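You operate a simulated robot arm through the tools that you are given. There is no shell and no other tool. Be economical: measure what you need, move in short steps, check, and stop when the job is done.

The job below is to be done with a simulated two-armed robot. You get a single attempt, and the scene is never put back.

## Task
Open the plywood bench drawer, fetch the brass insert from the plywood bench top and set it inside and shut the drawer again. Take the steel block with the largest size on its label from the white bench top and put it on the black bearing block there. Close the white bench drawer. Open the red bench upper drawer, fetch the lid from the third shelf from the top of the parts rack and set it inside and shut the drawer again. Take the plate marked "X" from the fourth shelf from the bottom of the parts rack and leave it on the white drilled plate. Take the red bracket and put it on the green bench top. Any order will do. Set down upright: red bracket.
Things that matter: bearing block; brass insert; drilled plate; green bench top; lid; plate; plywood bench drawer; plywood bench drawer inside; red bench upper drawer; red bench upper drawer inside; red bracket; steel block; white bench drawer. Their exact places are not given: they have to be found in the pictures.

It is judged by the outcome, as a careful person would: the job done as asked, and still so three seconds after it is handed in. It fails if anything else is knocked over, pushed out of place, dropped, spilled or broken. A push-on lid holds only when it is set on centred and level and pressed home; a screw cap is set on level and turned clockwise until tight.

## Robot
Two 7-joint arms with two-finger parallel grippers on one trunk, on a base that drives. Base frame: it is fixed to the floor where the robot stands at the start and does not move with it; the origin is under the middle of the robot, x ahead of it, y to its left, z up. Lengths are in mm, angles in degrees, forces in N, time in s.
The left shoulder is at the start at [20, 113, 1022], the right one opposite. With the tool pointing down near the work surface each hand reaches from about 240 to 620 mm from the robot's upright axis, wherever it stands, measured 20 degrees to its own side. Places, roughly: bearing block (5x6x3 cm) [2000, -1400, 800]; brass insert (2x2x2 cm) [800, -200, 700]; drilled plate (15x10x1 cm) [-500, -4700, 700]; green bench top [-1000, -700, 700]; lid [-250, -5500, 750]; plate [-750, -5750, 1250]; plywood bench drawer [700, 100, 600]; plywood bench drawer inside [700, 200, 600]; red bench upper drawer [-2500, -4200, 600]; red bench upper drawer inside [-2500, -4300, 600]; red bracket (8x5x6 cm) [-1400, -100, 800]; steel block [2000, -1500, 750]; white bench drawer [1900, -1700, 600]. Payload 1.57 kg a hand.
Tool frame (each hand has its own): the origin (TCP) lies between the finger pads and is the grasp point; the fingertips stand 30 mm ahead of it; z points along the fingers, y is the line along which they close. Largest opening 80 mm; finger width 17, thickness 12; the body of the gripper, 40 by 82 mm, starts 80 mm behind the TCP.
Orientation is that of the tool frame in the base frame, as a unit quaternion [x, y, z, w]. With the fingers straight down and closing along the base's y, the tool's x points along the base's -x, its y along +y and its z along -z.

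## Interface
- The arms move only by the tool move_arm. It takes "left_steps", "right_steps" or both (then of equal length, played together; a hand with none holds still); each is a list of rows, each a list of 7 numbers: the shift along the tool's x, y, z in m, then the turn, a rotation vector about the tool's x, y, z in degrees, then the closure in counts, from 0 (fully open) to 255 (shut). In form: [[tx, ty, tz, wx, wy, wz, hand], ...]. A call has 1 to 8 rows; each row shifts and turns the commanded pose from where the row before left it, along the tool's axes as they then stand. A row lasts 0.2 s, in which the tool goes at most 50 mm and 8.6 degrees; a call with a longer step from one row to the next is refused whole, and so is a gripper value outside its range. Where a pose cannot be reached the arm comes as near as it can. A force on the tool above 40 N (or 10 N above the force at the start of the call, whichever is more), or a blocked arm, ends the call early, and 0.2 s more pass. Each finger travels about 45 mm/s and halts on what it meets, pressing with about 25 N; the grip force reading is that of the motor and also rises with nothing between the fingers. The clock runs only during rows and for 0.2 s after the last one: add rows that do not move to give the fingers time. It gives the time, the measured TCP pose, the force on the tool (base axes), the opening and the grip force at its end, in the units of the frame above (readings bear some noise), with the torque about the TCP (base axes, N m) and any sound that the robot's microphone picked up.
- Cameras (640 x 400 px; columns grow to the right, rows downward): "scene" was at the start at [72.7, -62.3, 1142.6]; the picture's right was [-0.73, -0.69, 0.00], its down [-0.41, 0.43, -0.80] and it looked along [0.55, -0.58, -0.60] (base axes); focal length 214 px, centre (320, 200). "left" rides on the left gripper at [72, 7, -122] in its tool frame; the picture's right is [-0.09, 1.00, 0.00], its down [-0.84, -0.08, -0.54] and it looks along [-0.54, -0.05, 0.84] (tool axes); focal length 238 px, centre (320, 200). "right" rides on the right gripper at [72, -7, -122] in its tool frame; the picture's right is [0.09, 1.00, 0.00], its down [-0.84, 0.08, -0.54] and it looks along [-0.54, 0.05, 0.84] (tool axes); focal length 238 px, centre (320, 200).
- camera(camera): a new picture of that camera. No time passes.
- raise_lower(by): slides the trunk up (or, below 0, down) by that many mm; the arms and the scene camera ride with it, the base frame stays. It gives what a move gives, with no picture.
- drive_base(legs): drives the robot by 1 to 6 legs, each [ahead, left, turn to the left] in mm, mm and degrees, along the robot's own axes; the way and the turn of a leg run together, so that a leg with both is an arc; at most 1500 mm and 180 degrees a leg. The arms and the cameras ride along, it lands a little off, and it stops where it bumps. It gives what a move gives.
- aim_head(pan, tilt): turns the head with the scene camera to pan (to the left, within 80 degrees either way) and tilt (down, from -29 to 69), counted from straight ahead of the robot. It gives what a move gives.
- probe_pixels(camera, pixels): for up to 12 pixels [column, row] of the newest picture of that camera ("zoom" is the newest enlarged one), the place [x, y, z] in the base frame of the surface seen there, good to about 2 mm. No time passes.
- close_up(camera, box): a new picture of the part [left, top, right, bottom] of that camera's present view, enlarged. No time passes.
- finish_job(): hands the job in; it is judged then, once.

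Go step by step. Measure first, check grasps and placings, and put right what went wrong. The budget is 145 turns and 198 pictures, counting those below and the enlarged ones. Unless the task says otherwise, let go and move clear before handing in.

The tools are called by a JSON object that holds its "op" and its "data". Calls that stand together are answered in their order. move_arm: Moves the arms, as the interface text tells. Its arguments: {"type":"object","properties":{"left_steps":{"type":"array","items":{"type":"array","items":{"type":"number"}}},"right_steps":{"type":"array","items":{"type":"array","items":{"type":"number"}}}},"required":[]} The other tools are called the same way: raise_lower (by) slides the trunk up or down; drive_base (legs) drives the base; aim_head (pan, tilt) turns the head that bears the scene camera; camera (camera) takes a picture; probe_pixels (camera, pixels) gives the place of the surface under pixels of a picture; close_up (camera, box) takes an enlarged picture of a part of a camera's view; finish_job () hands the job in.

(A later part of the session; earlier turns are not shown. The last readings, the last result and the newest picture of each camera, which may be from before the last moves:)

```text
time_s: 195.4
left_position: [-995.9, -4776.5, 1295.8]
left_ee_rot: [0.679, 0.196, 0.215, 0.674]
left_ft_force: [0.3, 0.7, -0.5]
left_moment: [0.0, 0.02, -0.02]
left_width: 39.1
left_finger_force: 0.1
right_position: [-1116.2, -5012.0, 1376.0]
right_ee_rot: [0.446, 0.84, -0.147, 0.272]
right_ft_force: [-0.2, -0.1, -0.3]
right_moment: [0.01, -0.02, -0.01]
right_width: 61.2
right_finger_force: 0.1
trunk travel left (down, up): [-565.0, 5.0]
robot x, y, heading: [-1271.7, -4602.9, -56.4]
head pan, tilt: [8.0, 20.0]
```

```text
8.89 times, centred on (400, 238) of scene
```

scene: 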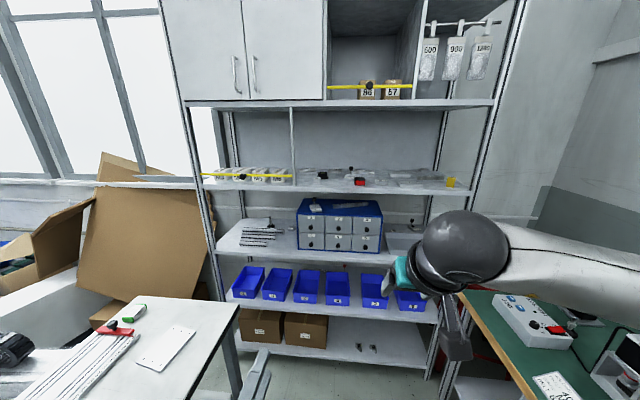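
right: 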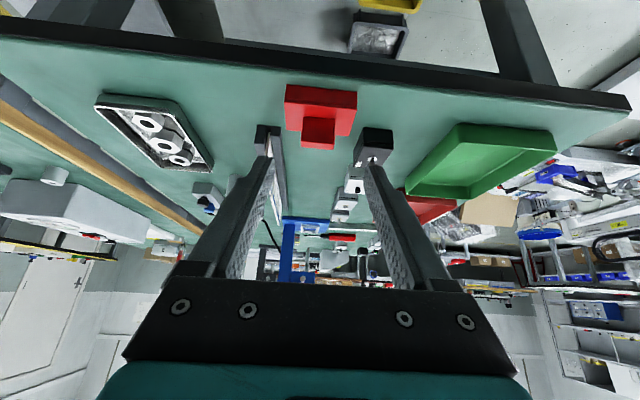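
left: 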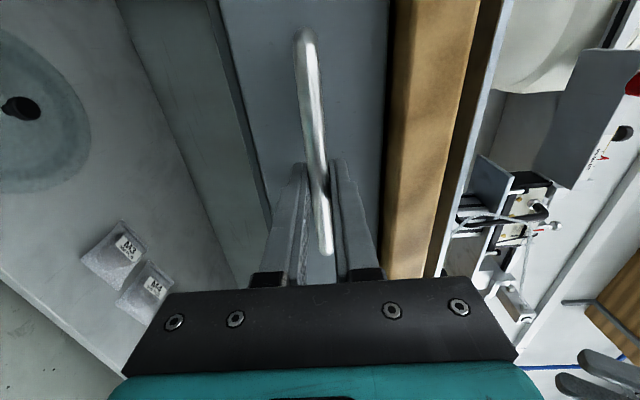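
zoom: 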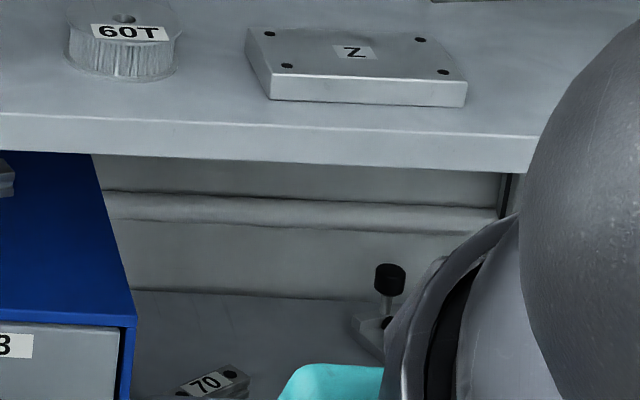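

The "X" candidate is the rear plate near (-788,-5769,1210); the front one reads "Z". The lid candidate is the small slab at (-282,-5446,853). Probing the table outline and drilled plate.

{"op": "camera", "data": {"camera": "scene"}}

{"op": "close_up", "data": {"camera": "scene", "box": [375, 222, 415, 252]}}

```text
106 pictures are left
```

scene: 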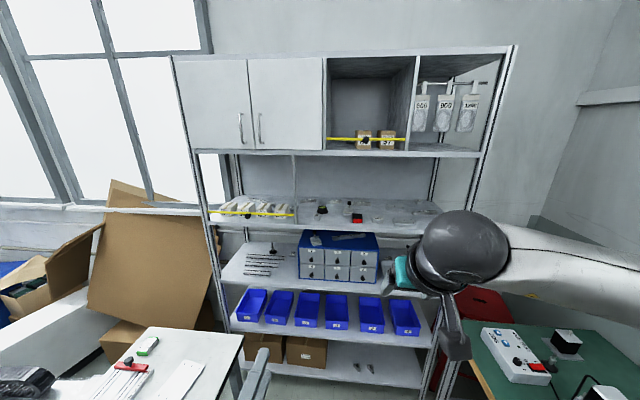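

```text
13.33 times, centred on (395, 237) of scene
```

zoom: 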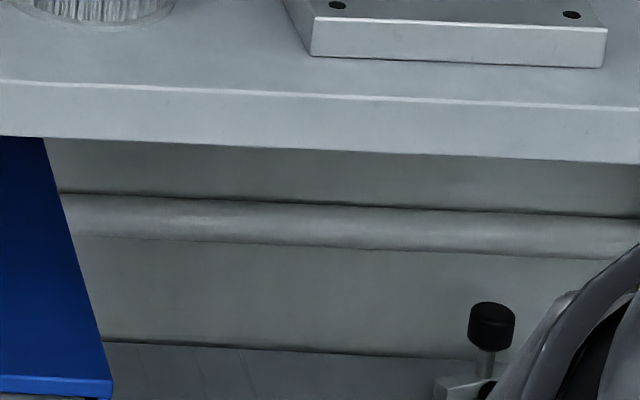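

{"op": "close_up", "data": {"camera": "scene", "box": [375, 195, 425, 225]}}

{"op": "probe_pixels", "data": {"camera": "scene", "pixels": [[243, 337], [155, 328], [185, 385], [200, 365], [238, 350], [165, 385], [170, 398]]}}

```text
12.80 times, centred on (400, 210) of scene
```

zoom: 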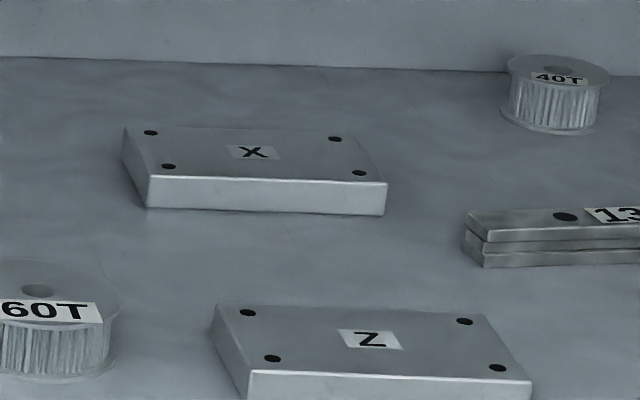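

```text
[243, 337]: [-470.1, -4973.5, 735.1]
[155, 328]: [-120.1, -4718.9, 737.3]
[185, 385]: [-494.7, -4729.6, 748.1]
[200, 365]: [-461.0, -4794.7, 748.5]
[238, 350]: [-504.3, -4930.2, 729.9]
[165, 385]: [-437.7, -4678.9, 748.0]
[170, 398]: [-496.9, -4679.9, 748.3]
```

X plate confirmed. Measuring its corners and the lid's.

{"op": "probe_pixels", "data": {"camera": "zoom", "pixels": [[130, 130], [152, 178], [383, 186], [345, 133], [255, 153], [265, 196], [265, 212], [260, 235], [250, 316], [500, 320], [60, 320]]}}

{"op": "close_up", "data": {"camera": "scene", "box": [260, 235, 320, 285]}}

```text
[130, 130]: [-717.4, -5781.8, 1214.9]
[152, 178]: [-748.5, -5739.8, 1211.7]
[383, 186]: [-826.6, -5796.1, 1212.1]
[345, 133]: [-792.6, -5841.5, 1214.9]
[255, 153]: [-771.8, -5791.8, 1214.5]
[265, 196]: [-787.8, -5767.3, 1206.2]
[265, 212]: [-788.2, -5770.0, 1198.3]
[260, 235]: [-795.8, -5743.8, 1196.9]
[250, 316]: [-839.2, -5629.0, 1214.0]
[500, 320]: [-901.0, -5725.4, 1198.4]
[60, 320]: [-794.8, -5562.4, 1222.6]
```

```text
8.00 times, centred on (290, 260) of scene
```

zoom: 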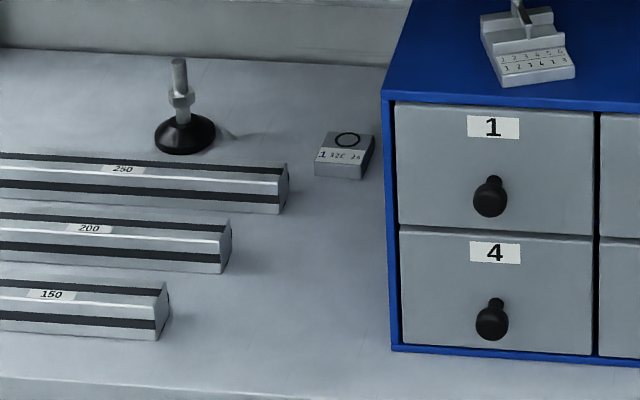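

{"op": "probe_pixels", "data": {"camera": "scene", "pixels": [[455, 250], [420, 250], [490, 240], [460, 215], [455, 290], [405, 275], [540, 240], [600, 260], [540, 280]]}}

{"op": "camera", "data": {"camera": "left"}}

```text
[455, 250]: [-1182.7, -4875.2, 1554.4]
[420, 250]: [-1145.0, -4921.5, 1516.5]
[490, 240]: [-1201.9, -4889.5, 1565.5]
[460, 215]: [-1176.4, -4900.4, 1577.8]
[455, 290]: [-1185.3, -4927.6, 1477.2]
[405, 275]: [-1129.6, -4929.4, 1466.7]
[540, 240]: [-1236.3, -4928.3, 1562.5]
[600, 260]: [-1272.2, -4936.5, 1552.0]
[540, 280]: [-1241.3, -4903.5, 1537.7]
```

```text
102 pictures are left
```

left: 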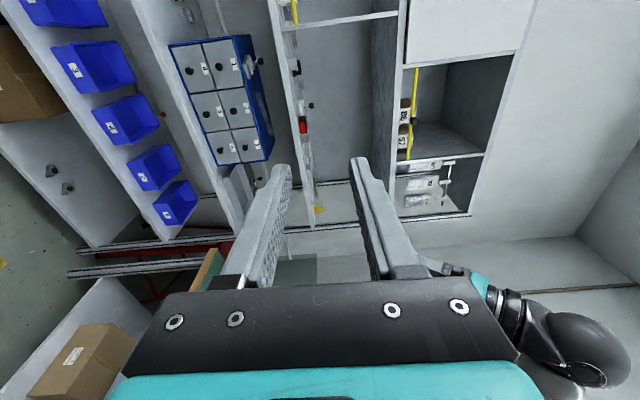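

{"op": "probe_pixels", "data": {"camera": "zoom", "pixels": [[346, 142], [318, 158], [360, 162], [335, 130], [370, 135], [338, 174], [366, 165], [390, 200], [395, 330], [285, 190], [300, 260]]}}

{"op": "raise_lower", "data": {"by": -430}}

```text
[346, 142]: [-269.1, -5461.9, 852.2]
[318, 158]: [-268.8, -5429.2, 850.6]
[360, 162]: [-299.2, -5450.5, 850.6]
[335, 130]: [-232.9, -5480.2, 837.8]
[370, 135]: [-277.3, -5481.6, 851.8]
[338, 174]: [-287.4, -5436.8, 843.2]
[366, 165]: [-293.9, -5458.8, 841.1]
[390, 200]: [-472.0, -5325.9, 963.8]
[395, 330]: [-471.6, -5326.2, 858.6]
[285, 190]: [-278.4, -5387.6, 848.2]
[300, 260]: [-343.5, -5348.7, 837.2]
```

```text
refused: -430 is not a number from -400 to 400
```

The lid is a ~38 mm square, 15 mm thick slab centred at (-270,-5457). I'll lower the trunk, align, and turn the base 32° left so the right hand can reach it.

{"op": "raise_lower", "data": {"by": -400}}

{"op": "raise_lower", "data": {"by": -70}}

{"op": "drive_base", "data": {"legs": [[0, 0, 2.4], [480, 119, 0], [0, 0, 32]]}}

{"op": "move_arm", "data": {"right_steps": [[0, 0, 0, 4.4, 0, 6.05, 60], [0, 0, 0, 4.4, 0, 6.05, 60], [0, 0, 0, 4.4, 0, 6.05, 60], [0, 0, 0, 4.4, 0, 6.05, 60]]}}

{"op": "camera", "data": {"camera": "right"}}

{"op": "aim_head", "data": {"pan": 0, "tilt": 30}}

{"op": "camera", "data": {"camera": "scene"}}

```text
time_s: 199.2
left_position: [-994.6, -4776.1, 896.9]
left_ee_rot: [0.679, 0.196, 0.214, 0.675]
left_ft_force: [0.3, -0.1, 0.4]
left_moment: [0.0, 0.02, 0.0]
left_width: 39.1
left_finger_force: 0.0
right_position: [-1116.3, -5012.0, 976.7]
right_ee_rot: [0.445, 0.84, -0.146, 0.272]
right_ft_force: [-0.1, 0.4, -1.3]
right_moment: [0.01, -0.01, -0.02]
right_width: 61.0
right_finger_force: 0.2
trunk travel left (down, up): [-165.0, 405.0]
robot x, y, heading: [-1268.5, -4599.3, -56.3]
head pan, tilt: [8.0, 20.0]
```

```text
time_s: 200.3
left_position: [-996.0, -4775.5, 826.5]
left_ee_rot: [0.679, 0.195, 0.215, 0.675]
left_ft_force: [0.0, 0.0, 0.3]
left_moment: [0.0, 0.0, 0.0]
left_width: 39.4
left_finger_force: 0.1
right_position: [-1116.1, -5012.0, 905.8]
right_ee_rot: [0.445, 0.84, -0.146, 0.273]
right_ft_force: [0.3, 0.2, 0.2]
right_moment: [-0.05, -0.01, 0.01]
right_width: 61.1
right_finger_force: 0.0
trunk travel left (down, up): [-95.0, 475.0]
robot x, y, heading: [-1270.3, -4601.9, -56.2]
head pan, tilt: [8.0, 20.0]
```

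```text
time_s: 205.2
left_position: [-569.7, -4886.8, 826.2]
left_ee_rot: [0.584, 0.397, 0.415, 0.574]
left_ft_force: [-0.5, 0.1, -0.5]
left_moment: [0.01, -0.01, 0.01]
left_width: 39.1
left_finger_force: 0.1
right_position: [-526.8, -5150.9, 905.9]
right_ee_rot: [0.162, 0.937, -0.055, 0.304]
right_ft_force: [0.2, 0.4, -0.4]
right_moment: [0.01, 0.02, -0.02]
right_width: 61.1
right_finger_force: 0.1
trunk travel left (down, up): [-95.0, 475.0]
robot x, y, heading: [-893.1, -4907.4, -20.1]
head pan, tilt: [8.0, 20.0]
```

```text
time_s: 206.2
left_position: [-568.7, -4887.7, 824.9]
left_ee_rot: [0.584, 0.397, 0.413, 0.575]
left_ft_force: [0.2, 1.1, -0.5]
left_moment: [-0.02, -0.01, 0.0]
left_width: 39.0
left_finger_force: 0.1
right_position: [-526.5, -5151.7, 907.1]
right_ee_rot: [0.4, 0.862, -0.131, 0.281]
right_ft_force: [0.3, -0.2, 0.4]
right_moment: [0.03, -0.02, -0.02]
right_width: 61.5
right_finger_force: 0.1
trunk travel left (down, up): [-95.0, 475.0]
robot x, y, heading: [-893.4, -4909.8, -20.2]
head pan, tilt: [8.0, 20.0]
```

```text
101 pictures are left
```

right: 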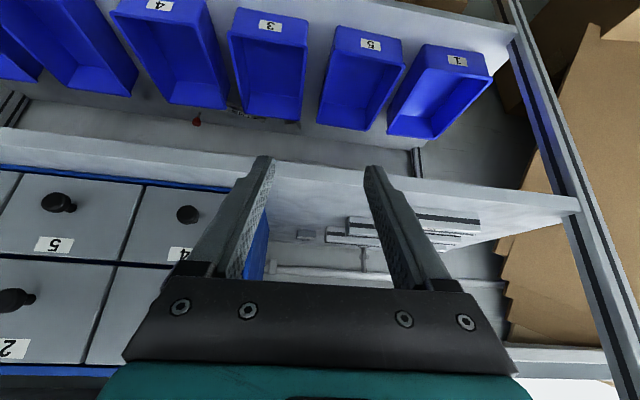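

```text
time_s: 206.9
left_position: [-569.6, -4888.3, 824.9]
left_ee_rot: [0.585, 0.397, 0.414, 0.574]
left_ft_force: [-0.5, 0.1, -0.4]
left_moment: [-0.02, -0.04, 0.02]
left_width: 38.9
left_finger_force: 0.1
right_position: [-526.4, -5150.8, 907.5]
right_ee_rot: [0.398, 0.864, -0.13, 0.28]
right_ft_force: [0.3, 0.2, -0.7]
right_moment: [0.0, 0.02, 0.03]
right_width: 61.2
right_finger_force: 0.0
trunk travel left (down, up): [-95.0, 475.0]
robot x, y, heading: [-893.5, -4906.8, -19.8]
head pan, tilt: [0.0, 30.0]
```

```text
100 pictures are left
```

scene: 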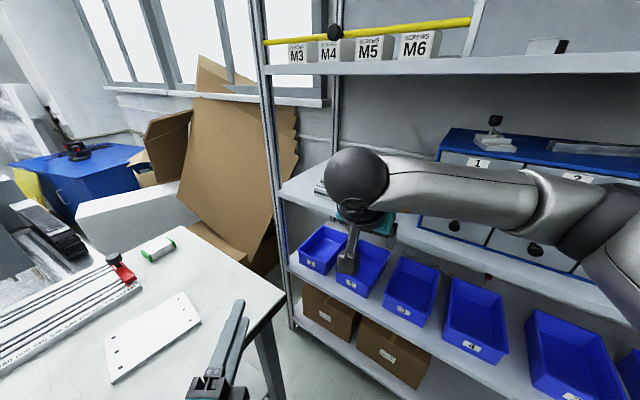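

{"op": "probe_pixels", "data": {"camera": "scene", "pixels": [[355, 180], [430, 185], [520, 195], [560, 215], [610, 230], [630, 290], [450, 140], [425, 225]]}}

{"op": "probe_pixels", "data": {"camera": "right", "pixels": [[308, 234], [308, 240], [298, 234], [318, 234], [330, 232], [260, 225]]}}

```text
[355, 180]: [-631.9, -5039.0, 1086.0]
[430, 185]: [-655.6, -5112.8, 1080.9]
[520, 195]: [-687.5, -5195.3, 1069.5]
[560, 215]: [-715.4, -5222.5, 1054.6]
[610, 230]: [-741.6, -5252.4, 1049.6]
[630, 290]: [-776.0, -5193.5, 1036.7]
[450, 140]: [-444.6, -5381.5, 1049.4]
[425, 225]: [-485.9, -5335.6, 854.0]
```

```text
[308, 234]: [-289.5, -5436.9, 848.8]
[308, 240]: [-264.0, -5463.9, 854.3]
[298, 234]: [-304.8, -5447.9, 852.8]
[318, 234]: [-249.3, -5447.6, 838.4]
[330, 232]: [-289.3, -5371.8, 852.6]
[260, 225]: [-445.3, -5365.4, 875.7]
```

The right elbow would hit the drawer cabinet, so I'll use the left hand for the lid. Turn the base back and reorient both hands (left: tilted lateral grip; right: horizontal for the drawer).

{"op": "drive_base", "data": {"legs": [[0, 0, -34]]}}

{"op": "move_arm", "data": {"left_steps": [[0, 0, 0, 0, 0, -8.2, 60], [0, 0, 0, 0, 0, -8.2, 60], [0, 0, 0, 0, 0, -8.2, 60], [0, 0, 0, 0, 0, -8.2, 60], [0, 0, 0, 0, 0, -8.2, 60], [0, 0, 0, 0, 0, -8.2, 60], [0, 0, 0, 0, 0, -8.2, 60], [0, 0, 0, 0, 0, -8.2, 60]], "right_steps": [[0, 0, 0, -4.7, 0, -6.5, 60], [0, 0, 0, -4.7, 0, -6.5, 60], [0, 0, 0, -4.7, 0, -6.5, 60], [0, 0, 0, -4.7, 0, -6.5, 60], [0, 0, 0, 0, -7.7, 0, 60], [0, 0, 0, 0, -7.7, 0, 60], [0, 0, 0, 0, -7.7, 0, 60], [0, 0, 0, 0, -7.7, 0, 60]]}}

{"op": "move_arm", "data": {"left_steps": [[0, 0, 0, 0, 0, -8.2, 60], [0, 0, 0, 0, 0, -8.2, 60], [0, 0, 0, 0, 0, -8.0, 60], [0, 0, 0, 0, 7.7, 0, 60], [0, 0, 0, 0, 7.7, 0, 60], [0, 0, 0, 0, 7.7, 0, 60], [0, 0, 0, 0, 7.7, 0, 60], [0, 0, 0, 0, 7.7, 0, 60]], "right_steps": [[0, 0, 0, 0, -7.7, 0, 60], [0, 0, 0, 0, -7.7, 0, 60], [0, 0, 0, 0, -7.7, 0, 60], [0, 0, 0, 0, 0, -8.2, 60], [0, 0, 0, 0, 0, -8.2, 60], [0, 0, -0.01, 0, 0, -8.2, 60], [0, 0, -0.01, 0, 0, -8.2, 60], [0, 0, -0.01, 0, 0, -8.2, 60]]}}

{"op": "move_arm", "data": {"left_steps": [[0, 0, 0, 0, 7.7, 0, 60], [0, 0, 0, 0, 7.7, 0, 60], [0, 0, 0, 0, 0, 0, 60], [0, 0, 0, 0, 0, 0, 60], [0, 0, 0, 0, 0, 0, 60], [0, 0, 0, 0, 0, 0, 60]], "right_steps": [[0, 0, -0.01, 0, 0, -8.2, 60], [0, 0, -0.01, 0, 0, -8.2, 60], [0, 0, -0.01, 0, 0, -8.2, 60], [0, 0, -0.01, 0, 0, -8.2, 60], [0, 0, -0.01, 0, 0, -8.2, 60], [0, 0, -0.01, 0, 0, -8.0, 60]]}}

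{"op": "camera", "data": {"camera": "scene"}}

```text
time_s: 208.9
left_position: [-612.0, -5074.1, 826.1]
left_ee_rot: [0.675, 0.207, 0.227, 0.67]
left_ft_force: [-0.7, -0.3, 0.6]
left_moment: [0.01, 0.02, -0.01]
left_width: 39.2
left_finger_force: 0.0
right_position: [-725.7, -5315.7, 907.0]
right_ee_rot: [0.635, 0.708, -0.208, 0.229]
right_ft_force: [0.0, -0.1, -0.4]
right_moment: [0.0, 0.01, 0.05]
right_width: 61.2
right_finger_force: 0.0
trunk travel left (down, up): [-95.0, 475.0]
robot x, y, heading: [-891.1, -4907.9, -54.2]
head pan, tilt: [0.0, 30.0]
```

```text
time_s: 210.7
left_position: [-611.0, -5073.4, 826.3]
left_ee_rot: [0.454, 0.541, -0.174, 0.686]
left_ft_force: [0.3, 1.2, -0.5]
left_moment: [0.01, -0.02, 0.0]
left_width: 61.1
left_finger_force: 0.1
right_position: [-711.8, -5300.1, 906.3]
right_ee_rot: [0.359, 0.765, -0.219, 0.487]
right_ft_force: [-0.2, 0.4, -0.2]
right_moment: [0.02, -0.02, -0.04]
right_width: 61.5
right_finger_force: 0.1
right hand out of reach, approached as far as the arm can: row 8
trunk travel left (down, up): [-95.0, 475.0]
robot x, y, heading: [-891.2, -4909.0, -54.2]
head pan, tilt: [0.0, 30.0]
```

```text
time_s: 212.5
left_position: [-605.1, -5114.1, 751.8]
left_ee_rot: [0.417, 0.797, -0.18, 0.397]
left_ft_force: [-0.3, -0.8, 0.5]
left_moment: [0.01, -0.02, 0.02]
left_width: 61.3
left_finger_force: 0.0
left hand out of reach, approached as far as the arm can: row 4, 5, 6, 7, 8
right_position: [-710.9, -5292.5, 915.1]
right_ee_rot: [0.068, 0.844, -0.375, 0.377]
right_ft_force: [-0.7, 0.5, 0.6]
right_moment: [-0.05, 0.01, 0.01]
right_width: 61.1
right_finger_force: 0.1
right hand out of reach, approached as far as the arm can: row 1, 2, 3, 6, 7, 8
trunk travel left (down, up): [-95.0, 475.0]
robot x, y, heading: [-892.2, -4910.0, -54.4]
head pan, tilt: [0.0, 30.0]
```

```text
time_s: 213.9
left_position: [-610.4, -5116.8, 752.4]
left_ee_rot: [0.437, 0.844, -0.129, 0.283]
left_ft_force: [0.5, -0.2, -0.5]
left_moment: [0.01, -0.01, 0.0]
left_width: 61.2
left_finger_force: 0.1
right_position: [-699.8, -5277.0, 937.2]
right_ee_rot: [-0.288, 0.796, -0.498, 0.188]
right_ft_force: [-0.5, 0.1, -0.5]
right_moment: [-0.04, 0.03, 0.07]
right_width: 61.1
right_finger_force: 0.2
right hand out of reach, approached as far as the arm can: row 1, 2, 3, 4, 5, 6
trunk travel left (down, up): [-95.0, 475.0]
robot x, y, heading: [-893.1, -4910.3, -54.2]
head pan, tilt: [0.0, 30.0]
```

```text
99 pictures are left
```

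scene: 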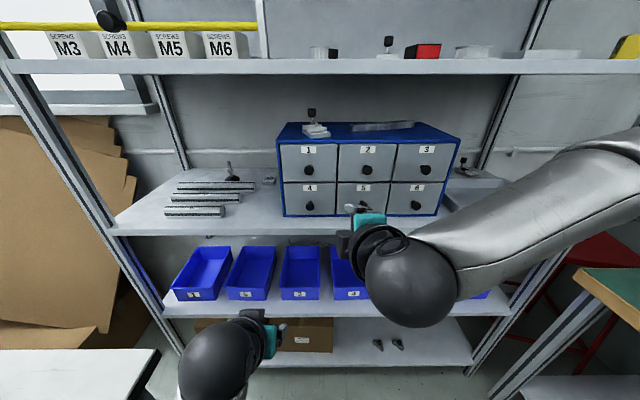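

Left is at the desired 36° tilt. Right was at its limit up there; I'll lower it and pitch it level, and raise/shift the left hand to line up with the lid.

{"op": "move_arm", "data": {"left_steps": [[-0.021, 0.015, -0.029, 0, 0, 0, 60], [-0.021, 0.015, -0.029, 0, 0, 0, 60], [-0.021, 0.015, -0.029, 0, 0, 0, 60], [-0.021, 0.015, -0.029, 0, 0, 0, 60], [-0.021, 0.015, -0.029, 0, 0, 0, 60], [0, 0, 0, 0, 0, 0, 60], [0, 0, 0, 0, 0, 0, 60], [0, 0, 0, 0, 0, 0, 60]], "right_steps": [[0, 0.0358, 0.004, 0, 0, 0, 60], [0, 0.0358, 0.004, 0, 0, 0, 60], [0, 0.0358, 0.004, 0, 0, 0, 60], [0, 0.0358, 0.004, 0, 0, 0, 60], [0, 0.0358, 0.004, 0, 0, 0, 60], [0, 0, -0.01, 8.5, 0, 0, 60], [0, 0, -0.01, 8.5, 0, 0, 60], [0, 0, -0.01, 8.5, 0, 0, 60]]}}

{"op": "camera", "data": {"camera": "left"}}

{"op": "camera", "data": {"camera": "scene"}}

```text
time_s: 214.8
left_position: [-517.5, -5084.9, 826.1]
left_ee_rot: [0.447, 0.833, -0.017, 0.326]
left_ft_force: [-0.4, -0.8, -0.2]
left_moment: [0.04, -0.03, 0.0]
left_width: 61.0
left_finger_force: 0.0
left hand out of reach, approached as far as the arm can: row 1, 2, 3, 4
right_position: [-714.8, -5250.3, 838.1]
right_ee_rot: [-0.29, 0.795, -0.497, 0.189]
right_ft_force: [-0.2, 0.1, -0.7]
right_moment: [0.02, 0.02, 0.03]
right_width: 61.2
right_finger_force: 0.0
right hand out of reach, approached as far as the arm can: row 1, 4
trunk travel left (down, up): [-95.0, 475.0]
robot x, y, heading: [-888.4, -4911.9, -54.2]
head pan, tilt: [0.0, 30.0]
stopped in row 4 (left hand): the arm was blocked; the commanded pose is now the measured one
```

```text
98 pictures are left
```

left: 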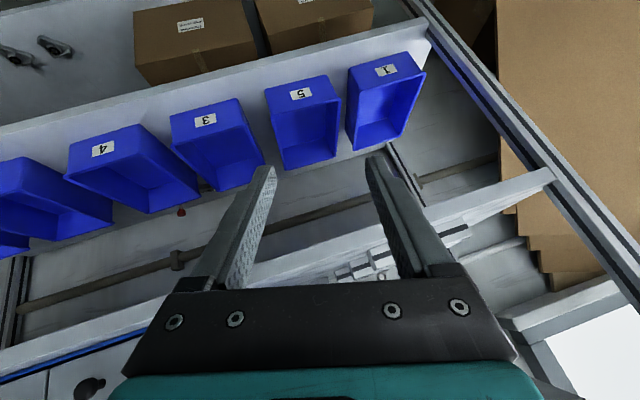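

```text
97 pictures are left
```

scene: 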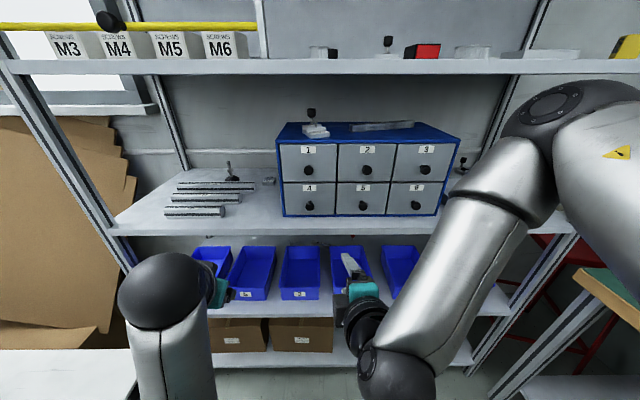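

Left got blocked because it was too close in. I'll extend it forward and fix its roll, while continuing to lower and level the right hand.

{"op": "move_arm", "data": {"left_steps": [[-0.033, 0.0026, 0.0052, 0, 0, 0, 60], [-0.033, 0.0026, 0.0052, 0, 0, 0, 60], [-0.033, 0.0026, 0.0052, 0, 0, 0, 60], [-0.033, 0.0026, 0.0052, 0, 0, 0, 60], [0, 0, 0, 6.9, -0.5, -3.4, 60], [0, 0, 0, 6.9, -0.5, -3.4, 60], [0, 0, 0, 0, 0, 0, 60]], "right_steps": [[0, 0.03, 0.004, 0, 0, 0, 60], [0, 0.03, 0.004, 0, 0, 0, 60], [0, 0.03, 0.004, 0, 0, 0, 60], [0, 0, -0.005, 6.5, 0, 0, 60], [0, 0, -0.005, 6.5, 0, 0, 60], [0, 0, -0.005, 6.5, 0, 0, 60], [0, 0, -0.005, 6.5, 0, 0, 60]]}}

{"op": "camera", "data": {"camera": "scene"}}

```text
time_s: 216.4
left_position: [-434.1, -5172.7, 888.2]
left_ee_rot: [0.426, 0.849, -0.128, 0.285]
left_ft_force: [-0.5, 0.0, 0.7]
left_moment: [0.01, 0.01, 0.01]
left_width: 61.2
left_finger_force: 0.0
right_position: [-630.9, -5206.4, 816.8]
right_ee_rot: [-0.261, 0.672, -0.651, 0.238]
right_ft_force: [-0.1, 0.9, 0.3]
right_moment: [0.01, 0.03, -0.02]
right_width: 61.1
right_finger_force: 0.1
right hand out of reach, approached as far as the arm can: row 1, 2, 3, 4, 5, 6, 7
trunk travel left (down, up): [-95.0, 475.0]
robot x, y, heading: [-892.7, -4912.4, -54.3]
head pan, tilt: [0.0, 30.0]
```

```text
96 pictures are left
```

scene: 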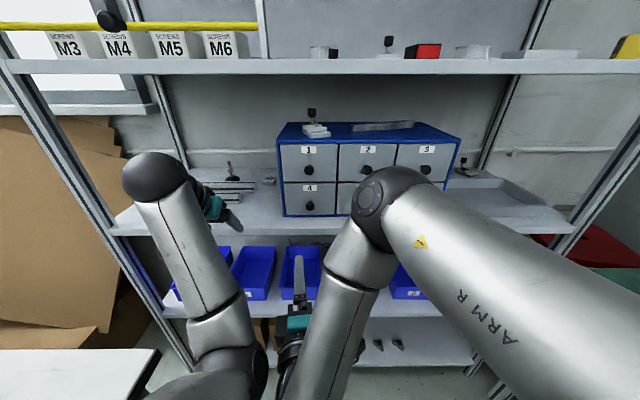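

{"op": "probe_pixels", "data": {"camera": "scene", "pixels": [[385, 200], [370, 215], [410, 180], [350, 260], [330, 330], [300, 280], [225, 210], [160, 180]]}}

```text
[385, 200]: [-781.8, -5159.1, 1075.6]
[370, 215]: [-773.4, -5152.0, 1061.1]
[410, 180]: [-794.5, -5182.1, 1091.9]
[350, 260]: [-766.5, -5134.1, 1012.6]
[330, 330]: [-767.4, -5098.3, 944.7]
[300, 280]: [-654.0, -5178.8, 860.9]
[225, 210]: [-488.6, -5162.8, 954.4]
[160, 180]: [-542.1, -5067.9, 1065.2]
```

Right hand is now level and left is well oriented. Lower and close the right hand (to slip below the shelf edge), line the left up with the lid, then drive in 130 mm.

{"op": "move_arm", "data": {"left_steps": [[-0.004, -0.0115, -0.0053, 0, 0, 0, 60], [-0.004, -0.0115, -0.0053, 0, 0, 0, 60], [-0.004, -0.0115, -0.0053, 0, 0, 0, 60]], "right_steps": [[0, 0.03, 0, 0, 0, 0, 255], [0, 0.03, 0, 0, 0, 0, 255], [0, 0.03, 0, 0, 0, 0, 255]]}}

{"op": "drive_base", "data": {"legs": [[130, 0, 0]]}}

{"op": "camera", "data": {"camera": "left"}}

{"op": "camera", "data": {"camera": "scene"}}

```text
time_s: 216.9
left_position: [-413.9, -5155.2, 899.6]
left_ee_rot: [0.405, 0.858, -0.084, 0.304]
left_ft_force: [-0.1, 0.4, -0.3]
left_moment: [0.0, 0.01, -0.01]
left_width: 61.3
left_finger_force: 0.0
right_position: [-615.5, -5207.6, 797.5]
right_ee_rot: [0.249, -0.662, 0.67, -0.225]
right_ft_force: [0.5, 0.5, 0.0]
right_moment: [0.07, 0.01, -0.01]
right_width: 12.8
right_finger_force: 0.2
right hand out of reach, approached as far as the arm can: row 1, 2
trunk travel left (down, up): [-95.0, 475.0]
robot x, y, heading: [-892.7, -4909.6, -54.1]
head pan, tilt: [0.0, 30.0]
stopped in row 2 (left hand): the arm was blocked; the commanded pose is now the measured one
```

```text
time_s: 218.2
left_position: [-337.7, -5261.2, 898.6]
left_ee_rot: [0.406, 0.858, -0.083, 0.303]
left_ft_force: [-0.9, -0.3, -0.6]
left_moment: [-0.02, 0.0, 0.02]
left_width: 61.3
left_finger_force: 0.0
right_position: [-541.4, -5313.6, 798.9]
right_ee_rot: [0.248, -0.663, 0.67, -0.224]
right_ft_force: [-0.5, -0.6, 0.1]
right_moment: [-0.03, 0.01, -0.02]
right_width: 0.0
right_finger_force: 21.3
trunk travel left (down, up): [-95.0, 475.0]
robot x, y, heading: [-819.0, -5013.7, -54.4]
head pan, tilt: [0.0, 30.0]
```

```text
95 pictures are left
```

left: 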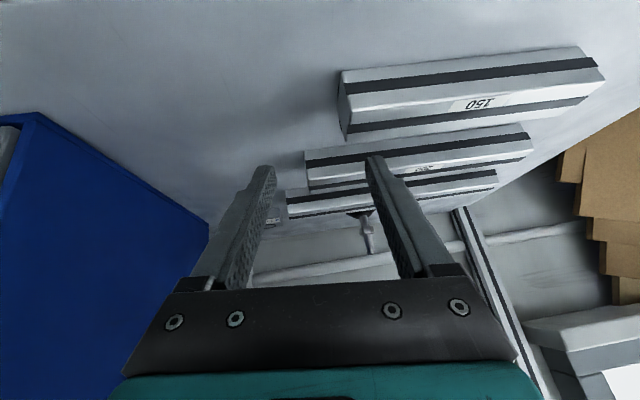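

```text
94 pictures are left
```

scene: 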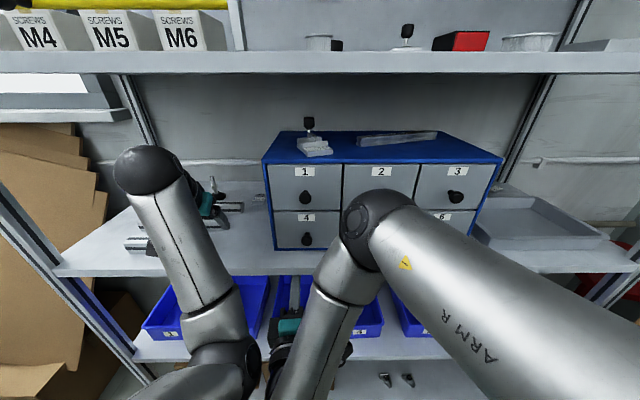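

The arms were touching each other: the right hand sits in front of the left. Move the right hand down and 180 mm to the right, then straighten the left.

{"op": "move_arm", "data": {"right_steps": [[0, 0.03, -0.02, 0, 0, 0, 255], [0.045, 0, 0, 0, 0, 0, 255], [0.045, 0, 0, 0, 0, 0, 255], [0.045, 0, 0, 0, 0, 0, 255], [0.045, 0, 0, 0, 0, 0, 255]]}}

{"op": "move_arm", "data": {"left_steps": [[0, 0, 0, 7.9, 0, 0.8, 60], [-0.006, -0.01, -0.008, 0, 0, 0, 60], [-0.006, -0.01, -0.008, 0, 0, 0, 60], [-0.006, -0.01, -0.008, 0, 0, 0, 60], [0, 0, 0, 0, 0, 0, 60]]}}

{"op": "camera", "data": {"camera": "left"}}

{"op": "camera", "data": {"camera": "scene"}}

```text
time_s: 218.9
left_position: [-338.2, -5261.9, 899.0]
left_ee_rot: [0.406, 0.858, -0.085, 0.304]
left_ft_force: [0.3, 0.8, 0.2]
left_moment: [0.03, 0.01, 0.01]
left_width: 61.2
left_finger_force: 0.1
right_position: [-547.4, -5317.9, 808.4]
right_ee_rot: [-0.265, 0.683, -0.642, 0.226]
right_ft_force: [5.1, -1.6, -10.1]
right_moment: [0.05, 0.0, 0.06]
right_width: 0.0
right_finger_force: 21.3
right hand out of reach, approached as far as the arm can: row 1, 2, 3
trunk travel left (down, up): [-95.0, 475.0]
robot x, y, heading: [-818.9, -5016.3, -54.2]
head pan, tilt: [0.0, 30.0]
stopped in row 3 (right hand): the force on the tool passed its limit at 69 N (the readings are from after the stop); the commanded pose is now the measured one
```

```text
time_s: 220.1
left_position: [-338.5, -5260.8, 914.2]
left_ee_rot: [0.424, 0.851, -0.127, 0.283]
left_ft_force: [-0.6, 0.3, -0.3]
left_moment: [-0.01, 0.01, 0.0]
left_width: 61.3
left_finger_force: 0.0
left hand out of reach, approached as far as the arm can: row 3, 4
right_position: [-555.3, -5324.2, 805.5]
right_ee_rot: [-0.269, 0.682, -0.645, 0.217]
right_ft_force: [-0.2, 0.0, 0.0]
right_moment: [0.03, -0.03, -0.06]
right_width: 0.1
right_finger_force: 21.4
trunk travel left (down, up): [-95.0, 475.0]
robot x, y, heading: [-817.9, -5015.7, -54.6]
head pan, tilt: [0.0, 30.0]
```

```text
93 pictures are left
```

left: 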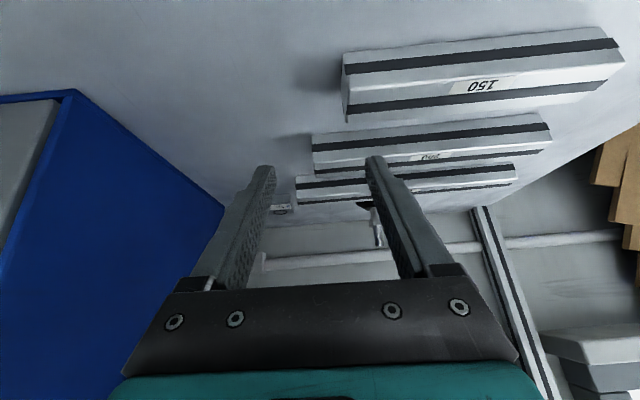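

```text
92 pictures are left
```

scene: 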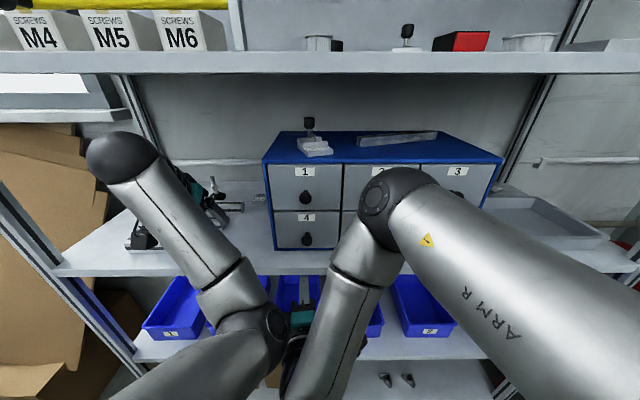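

The right fingertips touched the shelf underside. I'll back off, lower the right hand well below and to the right, and then return.

{"op": "drive_base", "data": {"legs": [[-130, 0, 0]]}}

{"op": "move_arm", "data": {"right_steps": [[0.02, 0.035, 0, 0, 0, 0, 255], [0.02, 0.035, 0, 0, 0, 0, 255], [0.025, 0.035, 0, 0, 0, 0, 255], [0.035, 0.02, 0, 0, 0, 0, 255], [0.04, 0, 0, 0, 0, 0, 255], [0.04, 0, 0, 0, 0, 0, 255]]}}

{"op": "camera", "data": {"camera": "scene"}}

```text
time_s: 221.4
left_position: [-418.2, -5155.0, 914.6]
left_ee_rot: [0.426, 0.85, -0.129, 0.282]
left_ft_force: [0.6, -0.1, -0.5]
left_moment: [-0.01, -0.01, 0.01]
left_width: 61.2
left_finger_force: 0.1
right_position: [-635.7, -5216.0, 805.3]
right_ee_rot: [-0.269, 0.683, -0.644, 0.214]
right_ft_force: [0.1, 1.1, -0.8]
right_moment: [0.02, 0.0, -0.01]
right_width: 0.0
right_finger_force: 21.0
trunk travel left (down, up): [-95.0, 475.0]
robot x, y, heading: [-891.9, -4910.0, -54.5]
head pan, tilt: [0.0, 30.0]
```

```text
time_s: 222.8
left_position: [-418.6, -5153.5, 913.7]
left_ee_rot: [0.426, 0.85, -0.129, 0.282]
left_ft_force: [-0.3, -0.7, -0.9]
left_moment: [-0.01, 0.01, 0.0]
left_width: 61.2
left_finger_force: 0.0
right_position: [-666.8, -5227.1, 847.1]
right_ee_rot: [-0.267, 0.685, -0.643, 0.214]
right_ft_force: [-0.3, -0.1, 0.6]
right_moment: [0.01, -0.01, 0.02]
right_width: 0.0
right_finger_force: 21.1
right hand out of reach, approached as far as the arm can: row 1, 2, 3, 4, 5, 6
trunk travel left (down, up): [-95.0, 475.0]
robot x, y, heading: [-895.0, -4905.5, -54.5]
head pan, tilt: [0.0, 30.0]
```

```text
91 pictures are left
```

scene: 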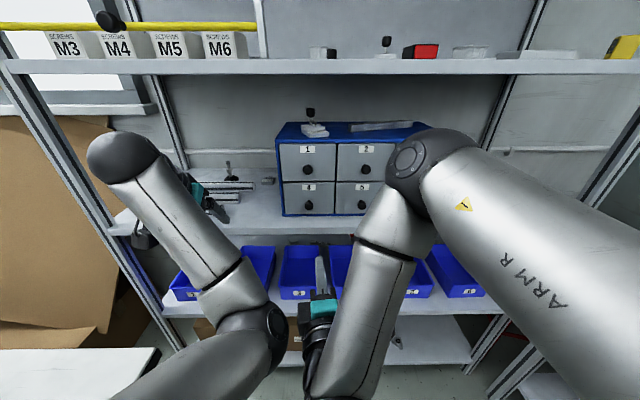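

The right arm is in an awkward branch; I'll undo its roll and return it to the tilted-down pose off to the right.

{"op": "move_arm", "data": {"right_steps": [[0, 0, 0, 0, 0, 8.3, 255], [0, 0, 0, 0, 0, 8.3, 255], [0, 0, 0, 0, 0, 8.3, 255], [0, 0, 0, 0, 0, 8.3, 255], [0, 0, 0, 0, 0, 8.3, 255], [0, 0, 0, 0, 0, 8.3, 255], [0, 0, 0, 0, 0, 8.3, 255], [0, 0, 0, 0, 0, 8.3, 255]]}}

{"op": "move_arm", "data": {"right_steps": [[0, -0.02, 0, 0, 0, 8.3, 255], [0, -0.02, 0, 0, 0, 8.3, 255], [0, -0.02, 0, 0, 0, 8.0, 255], [0, -0.02, 0, 0, 8, 0, 255], [0, -0.02, 0, 0, 8, 0, 255], [0, -0.02, 0, 0, 8, 0, 255], [0, -0.02, 0, 0, 8, 0, 255], [0, -0.02, 0, 0, 8, 0, 255]]}}

{"op": "camera", "data": {"camera": "scene"}}

```text
time_s: 224.6
left_position: [-417.8, -5154.4, 915.1]
left_ee_rot: [0.425, 0.85, -0.129, 0.282]
left_ft_force: [-0.2, -0.2, -1.0]
left_moment: [0.04, 0.01, 0.01]
left_width: 61.1
left_finger_force: 0.1
right_position: [-668.1, -5229.9, 849.4]
right_ee_rot: [0.15, 0.719, -0.421, 0.532]
right_ft_force: [0.0, 0.1, -0.4]
right_moment: [0.0, -0.03, 0.01]
right_width: 0.0
right_finger_force: 21.9
trunk travel left (down, up): [-95.0, 475.0]
robot x, y, heading: [-897.0, -4905.3, -54.4]
head pan, tilt: [0.0, 30.0]
```

```text
time_s: 226.4
left_position: [-418.9, -5154.3, 915.6]
left_ee_rot: [0.426, 0.85, -0.129, 0.282]
left_ft_force: [1.1, 0.1, -1.7]
left_moment: [-0.05, 0.0, 0.03]
left_width: 61.0
left_finger_force: 0.0
right_position: [-756.5, -5313.8, 884.4]
right_ee_rot: [0.382, 0.839, -0.177, 0.344]
right_ft_force: [0.4, 0.2, -0.4]
right_moment: [0.02, -0.02, 0.02]
right_width: 0.0
right_finger_force: 21.1
right hand out of reach, approached as far as the arm can: row 1, 2, 3, 5, 6
trunk travel left (down, up): [-95.0, 475.0]
robot x, y, heading: [-894.3, -4905.1, -54.4]
head pan, tilt: [0.0, 30.0]
```

```text
90 pictures are left
```

scene: 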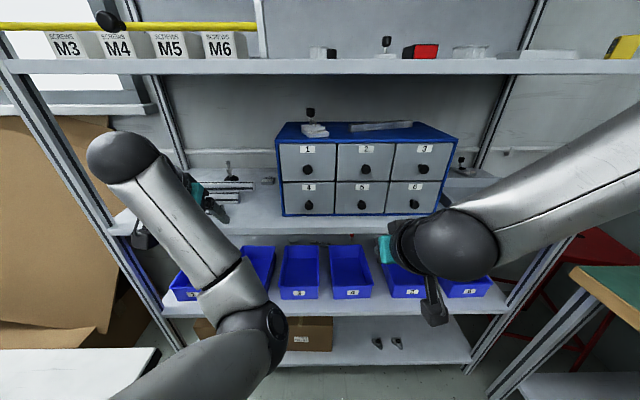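

Right hand is tucked back and clear. Drive in 125 mm and extend the left hand toward the lid.

{"op": "drive_base", "data": {"legs": [[125, 0, 0]]}}

{"op": "move_arm", "data": {"left_steps": [[-0.0283, -0.0145, 0.0236, 0, 0, 0, 60], [-0.0283, -0.0145, 0.0236, 0, 0, 0, 60], [-0.0283, -0.0145, 0.0236, 0, 0, 0, 60], [-0.0283, -0.0145, 0.0236, 0, 0, 0, 60]]}}

{"op": "camera", "data": {"camera": "left"}}

{"op": "camera", "data": {"camera": "scene"}}

```text
time_s: 227.6
left_position: [-347.3, -5253.8, 914.4]
left_ee_rot: [0.423, 0.851, -0.128, 0.283]
left_ft_force: [0.2, -0.5, 0.0]
left_moment: [0.02, -0.03, 0.05]
left_width: 61.2
left_finger_force: 0.0
right_position: [-685.9, -5412.8, 884.1]
right_ee_rot: [0.382, 0.839, -0.177, 0.344]
right_ft_force: [0.2, -1.1, -0.9]
right_moment: [0.01, 0.0, -0.01]
right_width: 0.0
right_finger_force: 21.4
trunk travel left (down, up): [-95.0, 475.0]
robot x, y, heading: [-821.7, -5007.9, -54.4]
head pan, tilt: [0.0, 30.0]
```

```text
time_s: 228.6
left_position: [-303.0, -5404.6, 906.6]
left_ee_rot: [0.424, 0.851, -0.129, 0.283]
left_ft_force: [0.0, -0.4, 0.1]
left_moment: [0.01, -0.02, 0.0]
left_width: 61.2
left_finger_force: 0.0
right_position: [-685.3, -5414.1, 884.7]
right_ee_rot: [0.382, 0.839, -0.177, 0.344]
right_ft_force: [0.2, -0.5, 0.6]
right_moment: [0.06, 0.0, -0.02]
right_width: 0.0
right_finger_force: 21.0
trunk travel left (down, up): [-95.0, 475.0]
robot x, y, heading: [-822.1, -5007.4, -54.4]
head pan, tilt: [0.0, 30.0]
```

```text
89 pictures are left
```

left: 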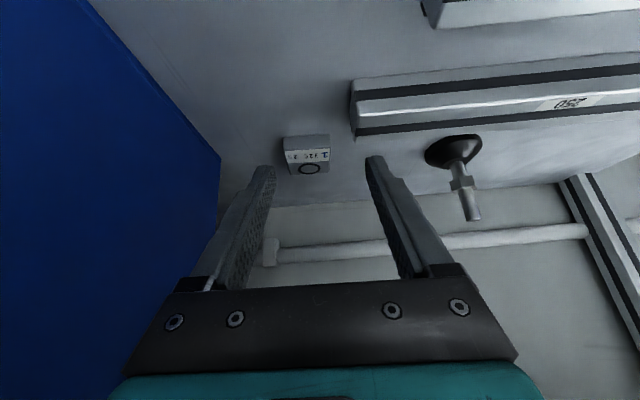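

```text
88 pictures are left
```

scene: 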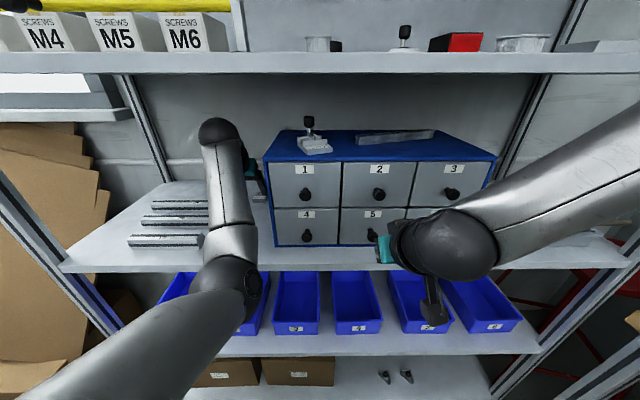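

{"op": "close_up", "data": {"camera": "left", "box": [260, 110, 360, 190]}}

{"op": "probe_pixels", "data": {"camera": "left", "pixels": [[307, 155], [307, 168], [288, 160], [328, 158], [307, 142], [288, 172], [326, 170], [350, 130], [215, 170]]}}

```text
5.00 times, centred on (310, 150) of left
```

zoom: 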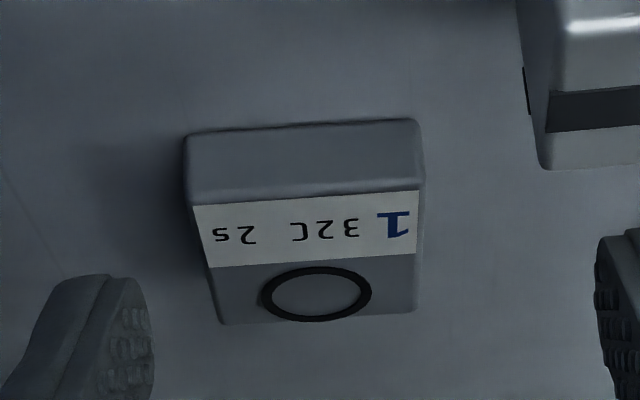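

```text
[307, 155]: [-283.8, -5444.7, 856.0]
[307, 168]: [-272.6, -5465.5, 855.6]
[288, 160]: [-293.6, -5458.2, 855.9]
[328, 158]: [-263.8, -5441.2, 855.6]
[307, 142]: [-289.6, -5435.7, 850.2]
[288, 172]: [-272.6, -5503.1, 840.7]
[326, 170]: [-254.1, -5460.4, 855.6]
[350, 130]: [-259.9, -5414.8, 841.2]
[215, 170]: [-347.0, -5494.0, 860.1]
```

The label reads "1 32C 2s" with a ring – taken as the lid. Descend and grip it.

{"op": "move_arm", "data": {"left_steps": [[-0.0057, -0.0045, 0.0255, 0, 0, 0, 60], [-0.0057, -0.0045, 0.0255, 0, 0, 0, 60], [0, 0, 0, 0, 0, 0, 60], [0, 0, 0, 0, 0, 0, 255], [0, 0, 0, 0, 0, 0, 255], [0, 0, 0, 0, 0, 0, 255]]}}

{"op": "camera", "data": {"camera": "left"}}

```text
time_s: 230.0
left_position: [-286.3, -5442.5, 872.5]
left_ee_rot: [0.425, 0.85, -0.129, 0.283]
left_ft_force: [0.1, -0.3, -0.1]
left_moment: [0.0, 0.02, 0.03]
left_width: 38.8
left_finger_force: 24.7
right_position: [-685.0, -5412.6, 884.3]
right_ee_rot: [0.382, 0.839, -0.178, 0.344]
right_ft_force: [0.2, -0.2, -0.1]
right_moment: [0.0, 0.01, -0.01]
right_width: 0.2
right_finger_force: 21.0
trunk travel left (down, up): [-95.0, 475.0]
robot x, y, heading: [-819.8, -5006.5, -54.7]
head pan, tilt: [0.0, 30.0]
```

```text
86 pictures are left
```

left: 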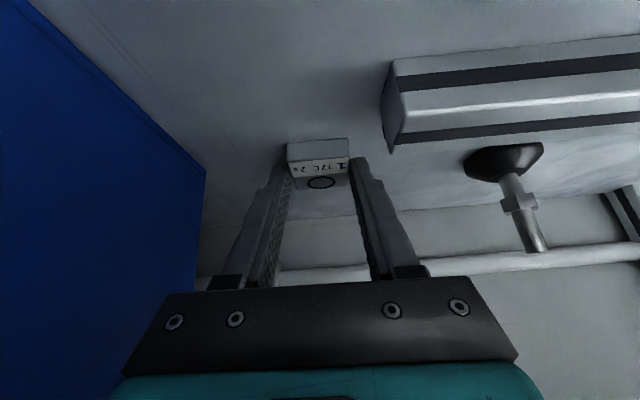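

Lid gripped (38.8 mm). Lift, withdraw, back off and drive to the red bench.

{"op": "move_arm", "data": {"left_steps": [[-0.0175, 0, -0.0243, 0, 0, 0, 255], [-0.0175, 0, -0.0243, 0, 0, 0, 255], [0.03, 0, -0.022, 0, 0, 0, 255], [0.03, 0, -0.022, 0, 0, 0, 255], [0.03, 0, -0.022, 0, 0, 0, 255], [0.03, 0, -0.022, 0, 0, 0, 255]]}}

{"op": "drive_base", "data": {"legs": [[-320, 0, 0], [0, 0, -89.5], [60, -1140, 0]]}}

{"op": "aim_head", "data": {"pan": 0, "tilt": 45}}

{"op": "camera", "data": {"camera": "scene"}}

{"op": "camera", "data": {"camera": "left"}}

```text
time_s: 231.4
left_position: [-377.4, -5327.2, 930.5]
left_ee_rot: [0.425, 0.85, -0.129, 0.282]
left_ft_force: [0.4, -0.4, -0.8]
left_moment: [0.0, -0.02, 0.03]
left_width: 38.4
left_finger_force: 25.2
right_position: [-685.8, -5413.9, 884.1]
right_ee_rot: [0.382, 0.839, -0.178, 0.344]
right_ft_force: [0.3, -0.1, -0.3]
right_moment: [0.05, 0.0, 0.06]
right_width: 0.3
right_finger_force: 20.8
trunk travel left (down, up): [-95.0, 475.0]
robot x, y, heading: [-826.6, -5005.1, -54.6]
head pan, tilt: [0.0, 30.0]
```

```text
time_s: 242.8
left_position: [-2043.3, -4294.4, 930.4]
left_ee_rot: [0.903, 0.296, -0.291, 0.108]
left_ft_force: [-1.0, 0.7, -0.7]
left_moment: [0.0, 0.01, 0.0]
left_width: 39.0
left_finger_force: 25.3
right_position: [-2128.0, -3982.1, 883.8]
right_ee_rot: [0.865, 0.318, -0.37, 0.115]
right_ft_force: [-0.4, 0.2, 0.4]
right_moment: [0.0, -0.01, -0.01]
right_width: 0.0
right_finger_force: 21.8
trunk travel left (down, up): [-95.0, 475.0]
robot x, y, heading: [-1720.7, -3852.2, -145.5]
head pan, tilt: [0.0, 30.0]
```

```text
time_s: 243.6
left_position: [-2042.9, -4293.8, 929.3]
left_ee_rot: [0.903, 0.296, -0.291, 0.107]
left_ft_force: [-0.2, -0.4, -0.4]
left_moment: [-0.01, -0.02, -0.01]
left_width: 38.7
left_finger_force: 25.1
right_position: [-2126.7, -3984.3, 884.6]
right_ee_rot: [0.866, 0.318, -0.37, 0.115]
right_ft_force: [0.1, -0.1, 0.3]
right_moment: [-0.01, -0.01, -0.02]
right_width: 0.0
right_finger_force: 21.6
trunk travel left (down, up): [-95.0, 475.0]
robot x, y, heading: [-1720.4, -3851.0, -145.3]
head pan, tilt: [0.0, 45.0]
```

```text
85 pictures are left
```

scene: 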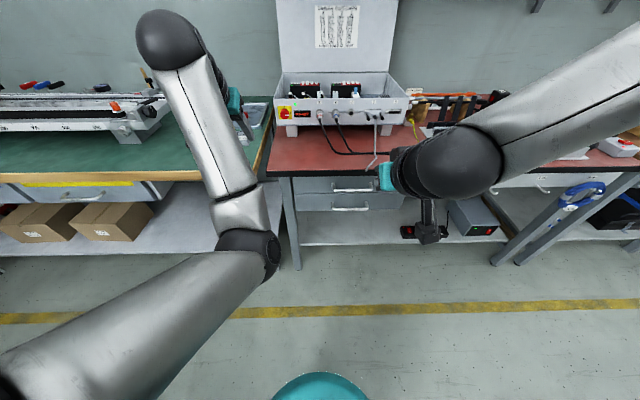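

```text
84 pictures are left
```

left: 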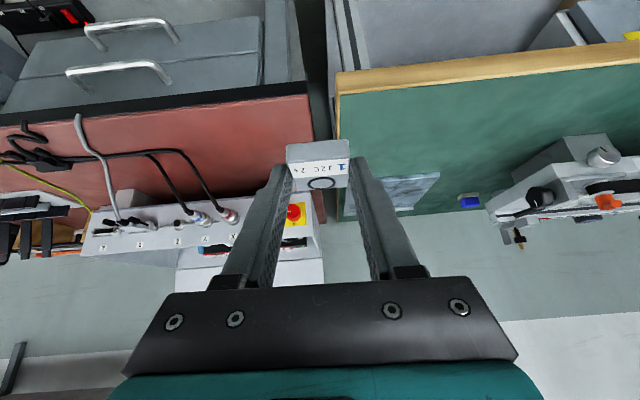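

{"op": "probe_pixels", "data": {"camera": "left", "pixels": [[75, 73], [120, 67], [160, 68], [90, 30], [130, 22], [50, 90], [255, 70], [200, 90], [255, 30], [200, 105], [30, 80]]}}

{"op": "close_up", "data": {"camera": "scene", "box": [270, 150, 430, 250]}}

```text
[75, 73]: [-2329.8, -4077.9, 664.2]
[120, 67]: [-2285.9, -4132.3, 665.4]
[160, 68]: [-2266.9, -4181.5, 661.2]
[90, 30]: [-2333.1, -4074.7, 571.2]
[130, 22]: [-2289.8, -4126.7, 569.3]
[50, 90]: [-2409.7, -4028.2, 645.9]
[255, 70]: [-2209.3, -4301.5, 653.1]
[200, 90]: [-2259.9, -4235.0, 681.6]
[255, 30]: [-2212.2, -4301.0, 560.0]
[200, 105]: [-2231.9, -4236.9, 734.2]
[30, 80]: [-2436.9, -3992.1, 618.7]
```

```text
4.00 times, centred on (350, 200) of scene
```

zoom: 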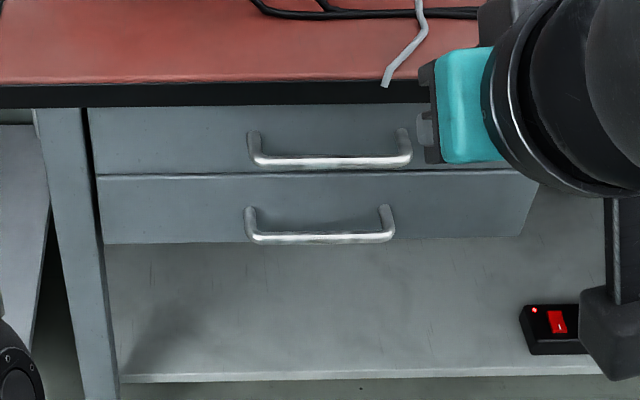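

Upper handle bar: X'≈−4282, z≈664, centre Y'≈−1983. Lower the right hand first, then level it and roll it for a vertical grip.

{"op": "move_arm", "data": {"right_steps": [[0.0255, 0, 0.0255, 0, 0, 0, 130], [0.0255, 0, 0.0255, 0, 0, 0, 130], [0.0255, 0, 0.0255, 0, 0, 0, 130], [0.0255, 0, 0.0255, 0, 0, 0, 130], [0.0255, 0, 0.0255, 0, 0, 0, 130], [0, 0, 0, 0, -7.5, 0, 130], [0, 0, 0, 0, -7.5, 0, 130], [0, 0, 0, 0, -7.5, 0, 130]]}}

{"op": "move_arm", "data": {"right_steps": [[0, 0, 0, 0, -7.5, 0, 130], [0, 0, 0, 0, -7.5, 0, 130], [0, 0, 0, 0, -7.5, 0, 130], [0, 0, 0, 0, 0, -8.2, 130], [0, 0, 0, 0, 0, -8.2, 130], [0, 0, 0, 0, 0, -8.2, 130], [0, 0, 0, 0, 0, -8.2, 130], [0, 0, 0, 0, 0, -8.2, 130]]}}

```text
time_s: 245.4
left_position: [-2043.8, -4294.5, 931.2]
left_ee_rot: [0.903, 0.296, -0.292, 0.107]
left_ft_force: [0.7, -0.1, -0.4]
left_moment: [0.0, -0.01, 0.01]
left_width: 38.8
left_finger_force: 24.8
right_position: [-2082.8, -4074.4, 789.3]
right_ee_rot: [0.778, 0.287, -0.532, 0.171]
right_ft_force: [-0.4, 0.5, -0.2]
right_moment: [0.01, -0.02, 0.0]
right_width: 39.0
right_finger_force: 0.0
right hand out of reach, approached as far as the arm can: row 4, 5, 6, 7, 8
trunk travel left (down, up): [-95.0, 475.0]
robot x, y, heading: [-1718.9, -3851.4, -145.3]
head pan, tilt: [0.0, 45.0]
```

```text
time_s: 246.4
left_position: [-2040.4, -4296.4, 929.2]
left_ee_rot: [0.903, 0.297, -0.29, 0.109]
left_ft_force: [0.5, -0.7, -0.4]
left_moment: [0.0, 0.02, 0.04]
left_width: 38.9
left_finger_force: 24.8
right_position: [-2036.1, -4109.7, 837.4]
right_ee_rot: [-0.641, -0.29, 0.687, -0.178]
right_ft_force: [-0.3, 0.7, -2.4]
right_moment: [-0.13, 0.25, 0.16]
right_width: 39.2
right_finger_force: 0.1
right hand out of reach, approached as far as the arm can: row 1, 2, 3
trunk travel left (down, up): [-95.0, 475.0]
robot x, y, heading: [-1718.0, -3853.2, -145.5]
head pan, tilt: [0.0, 45.0]
stopped in row 5 (right hand): the force on the tool passed its limit at 42 N (the readings are from after the stop); the commanded pose is now the measured one
```

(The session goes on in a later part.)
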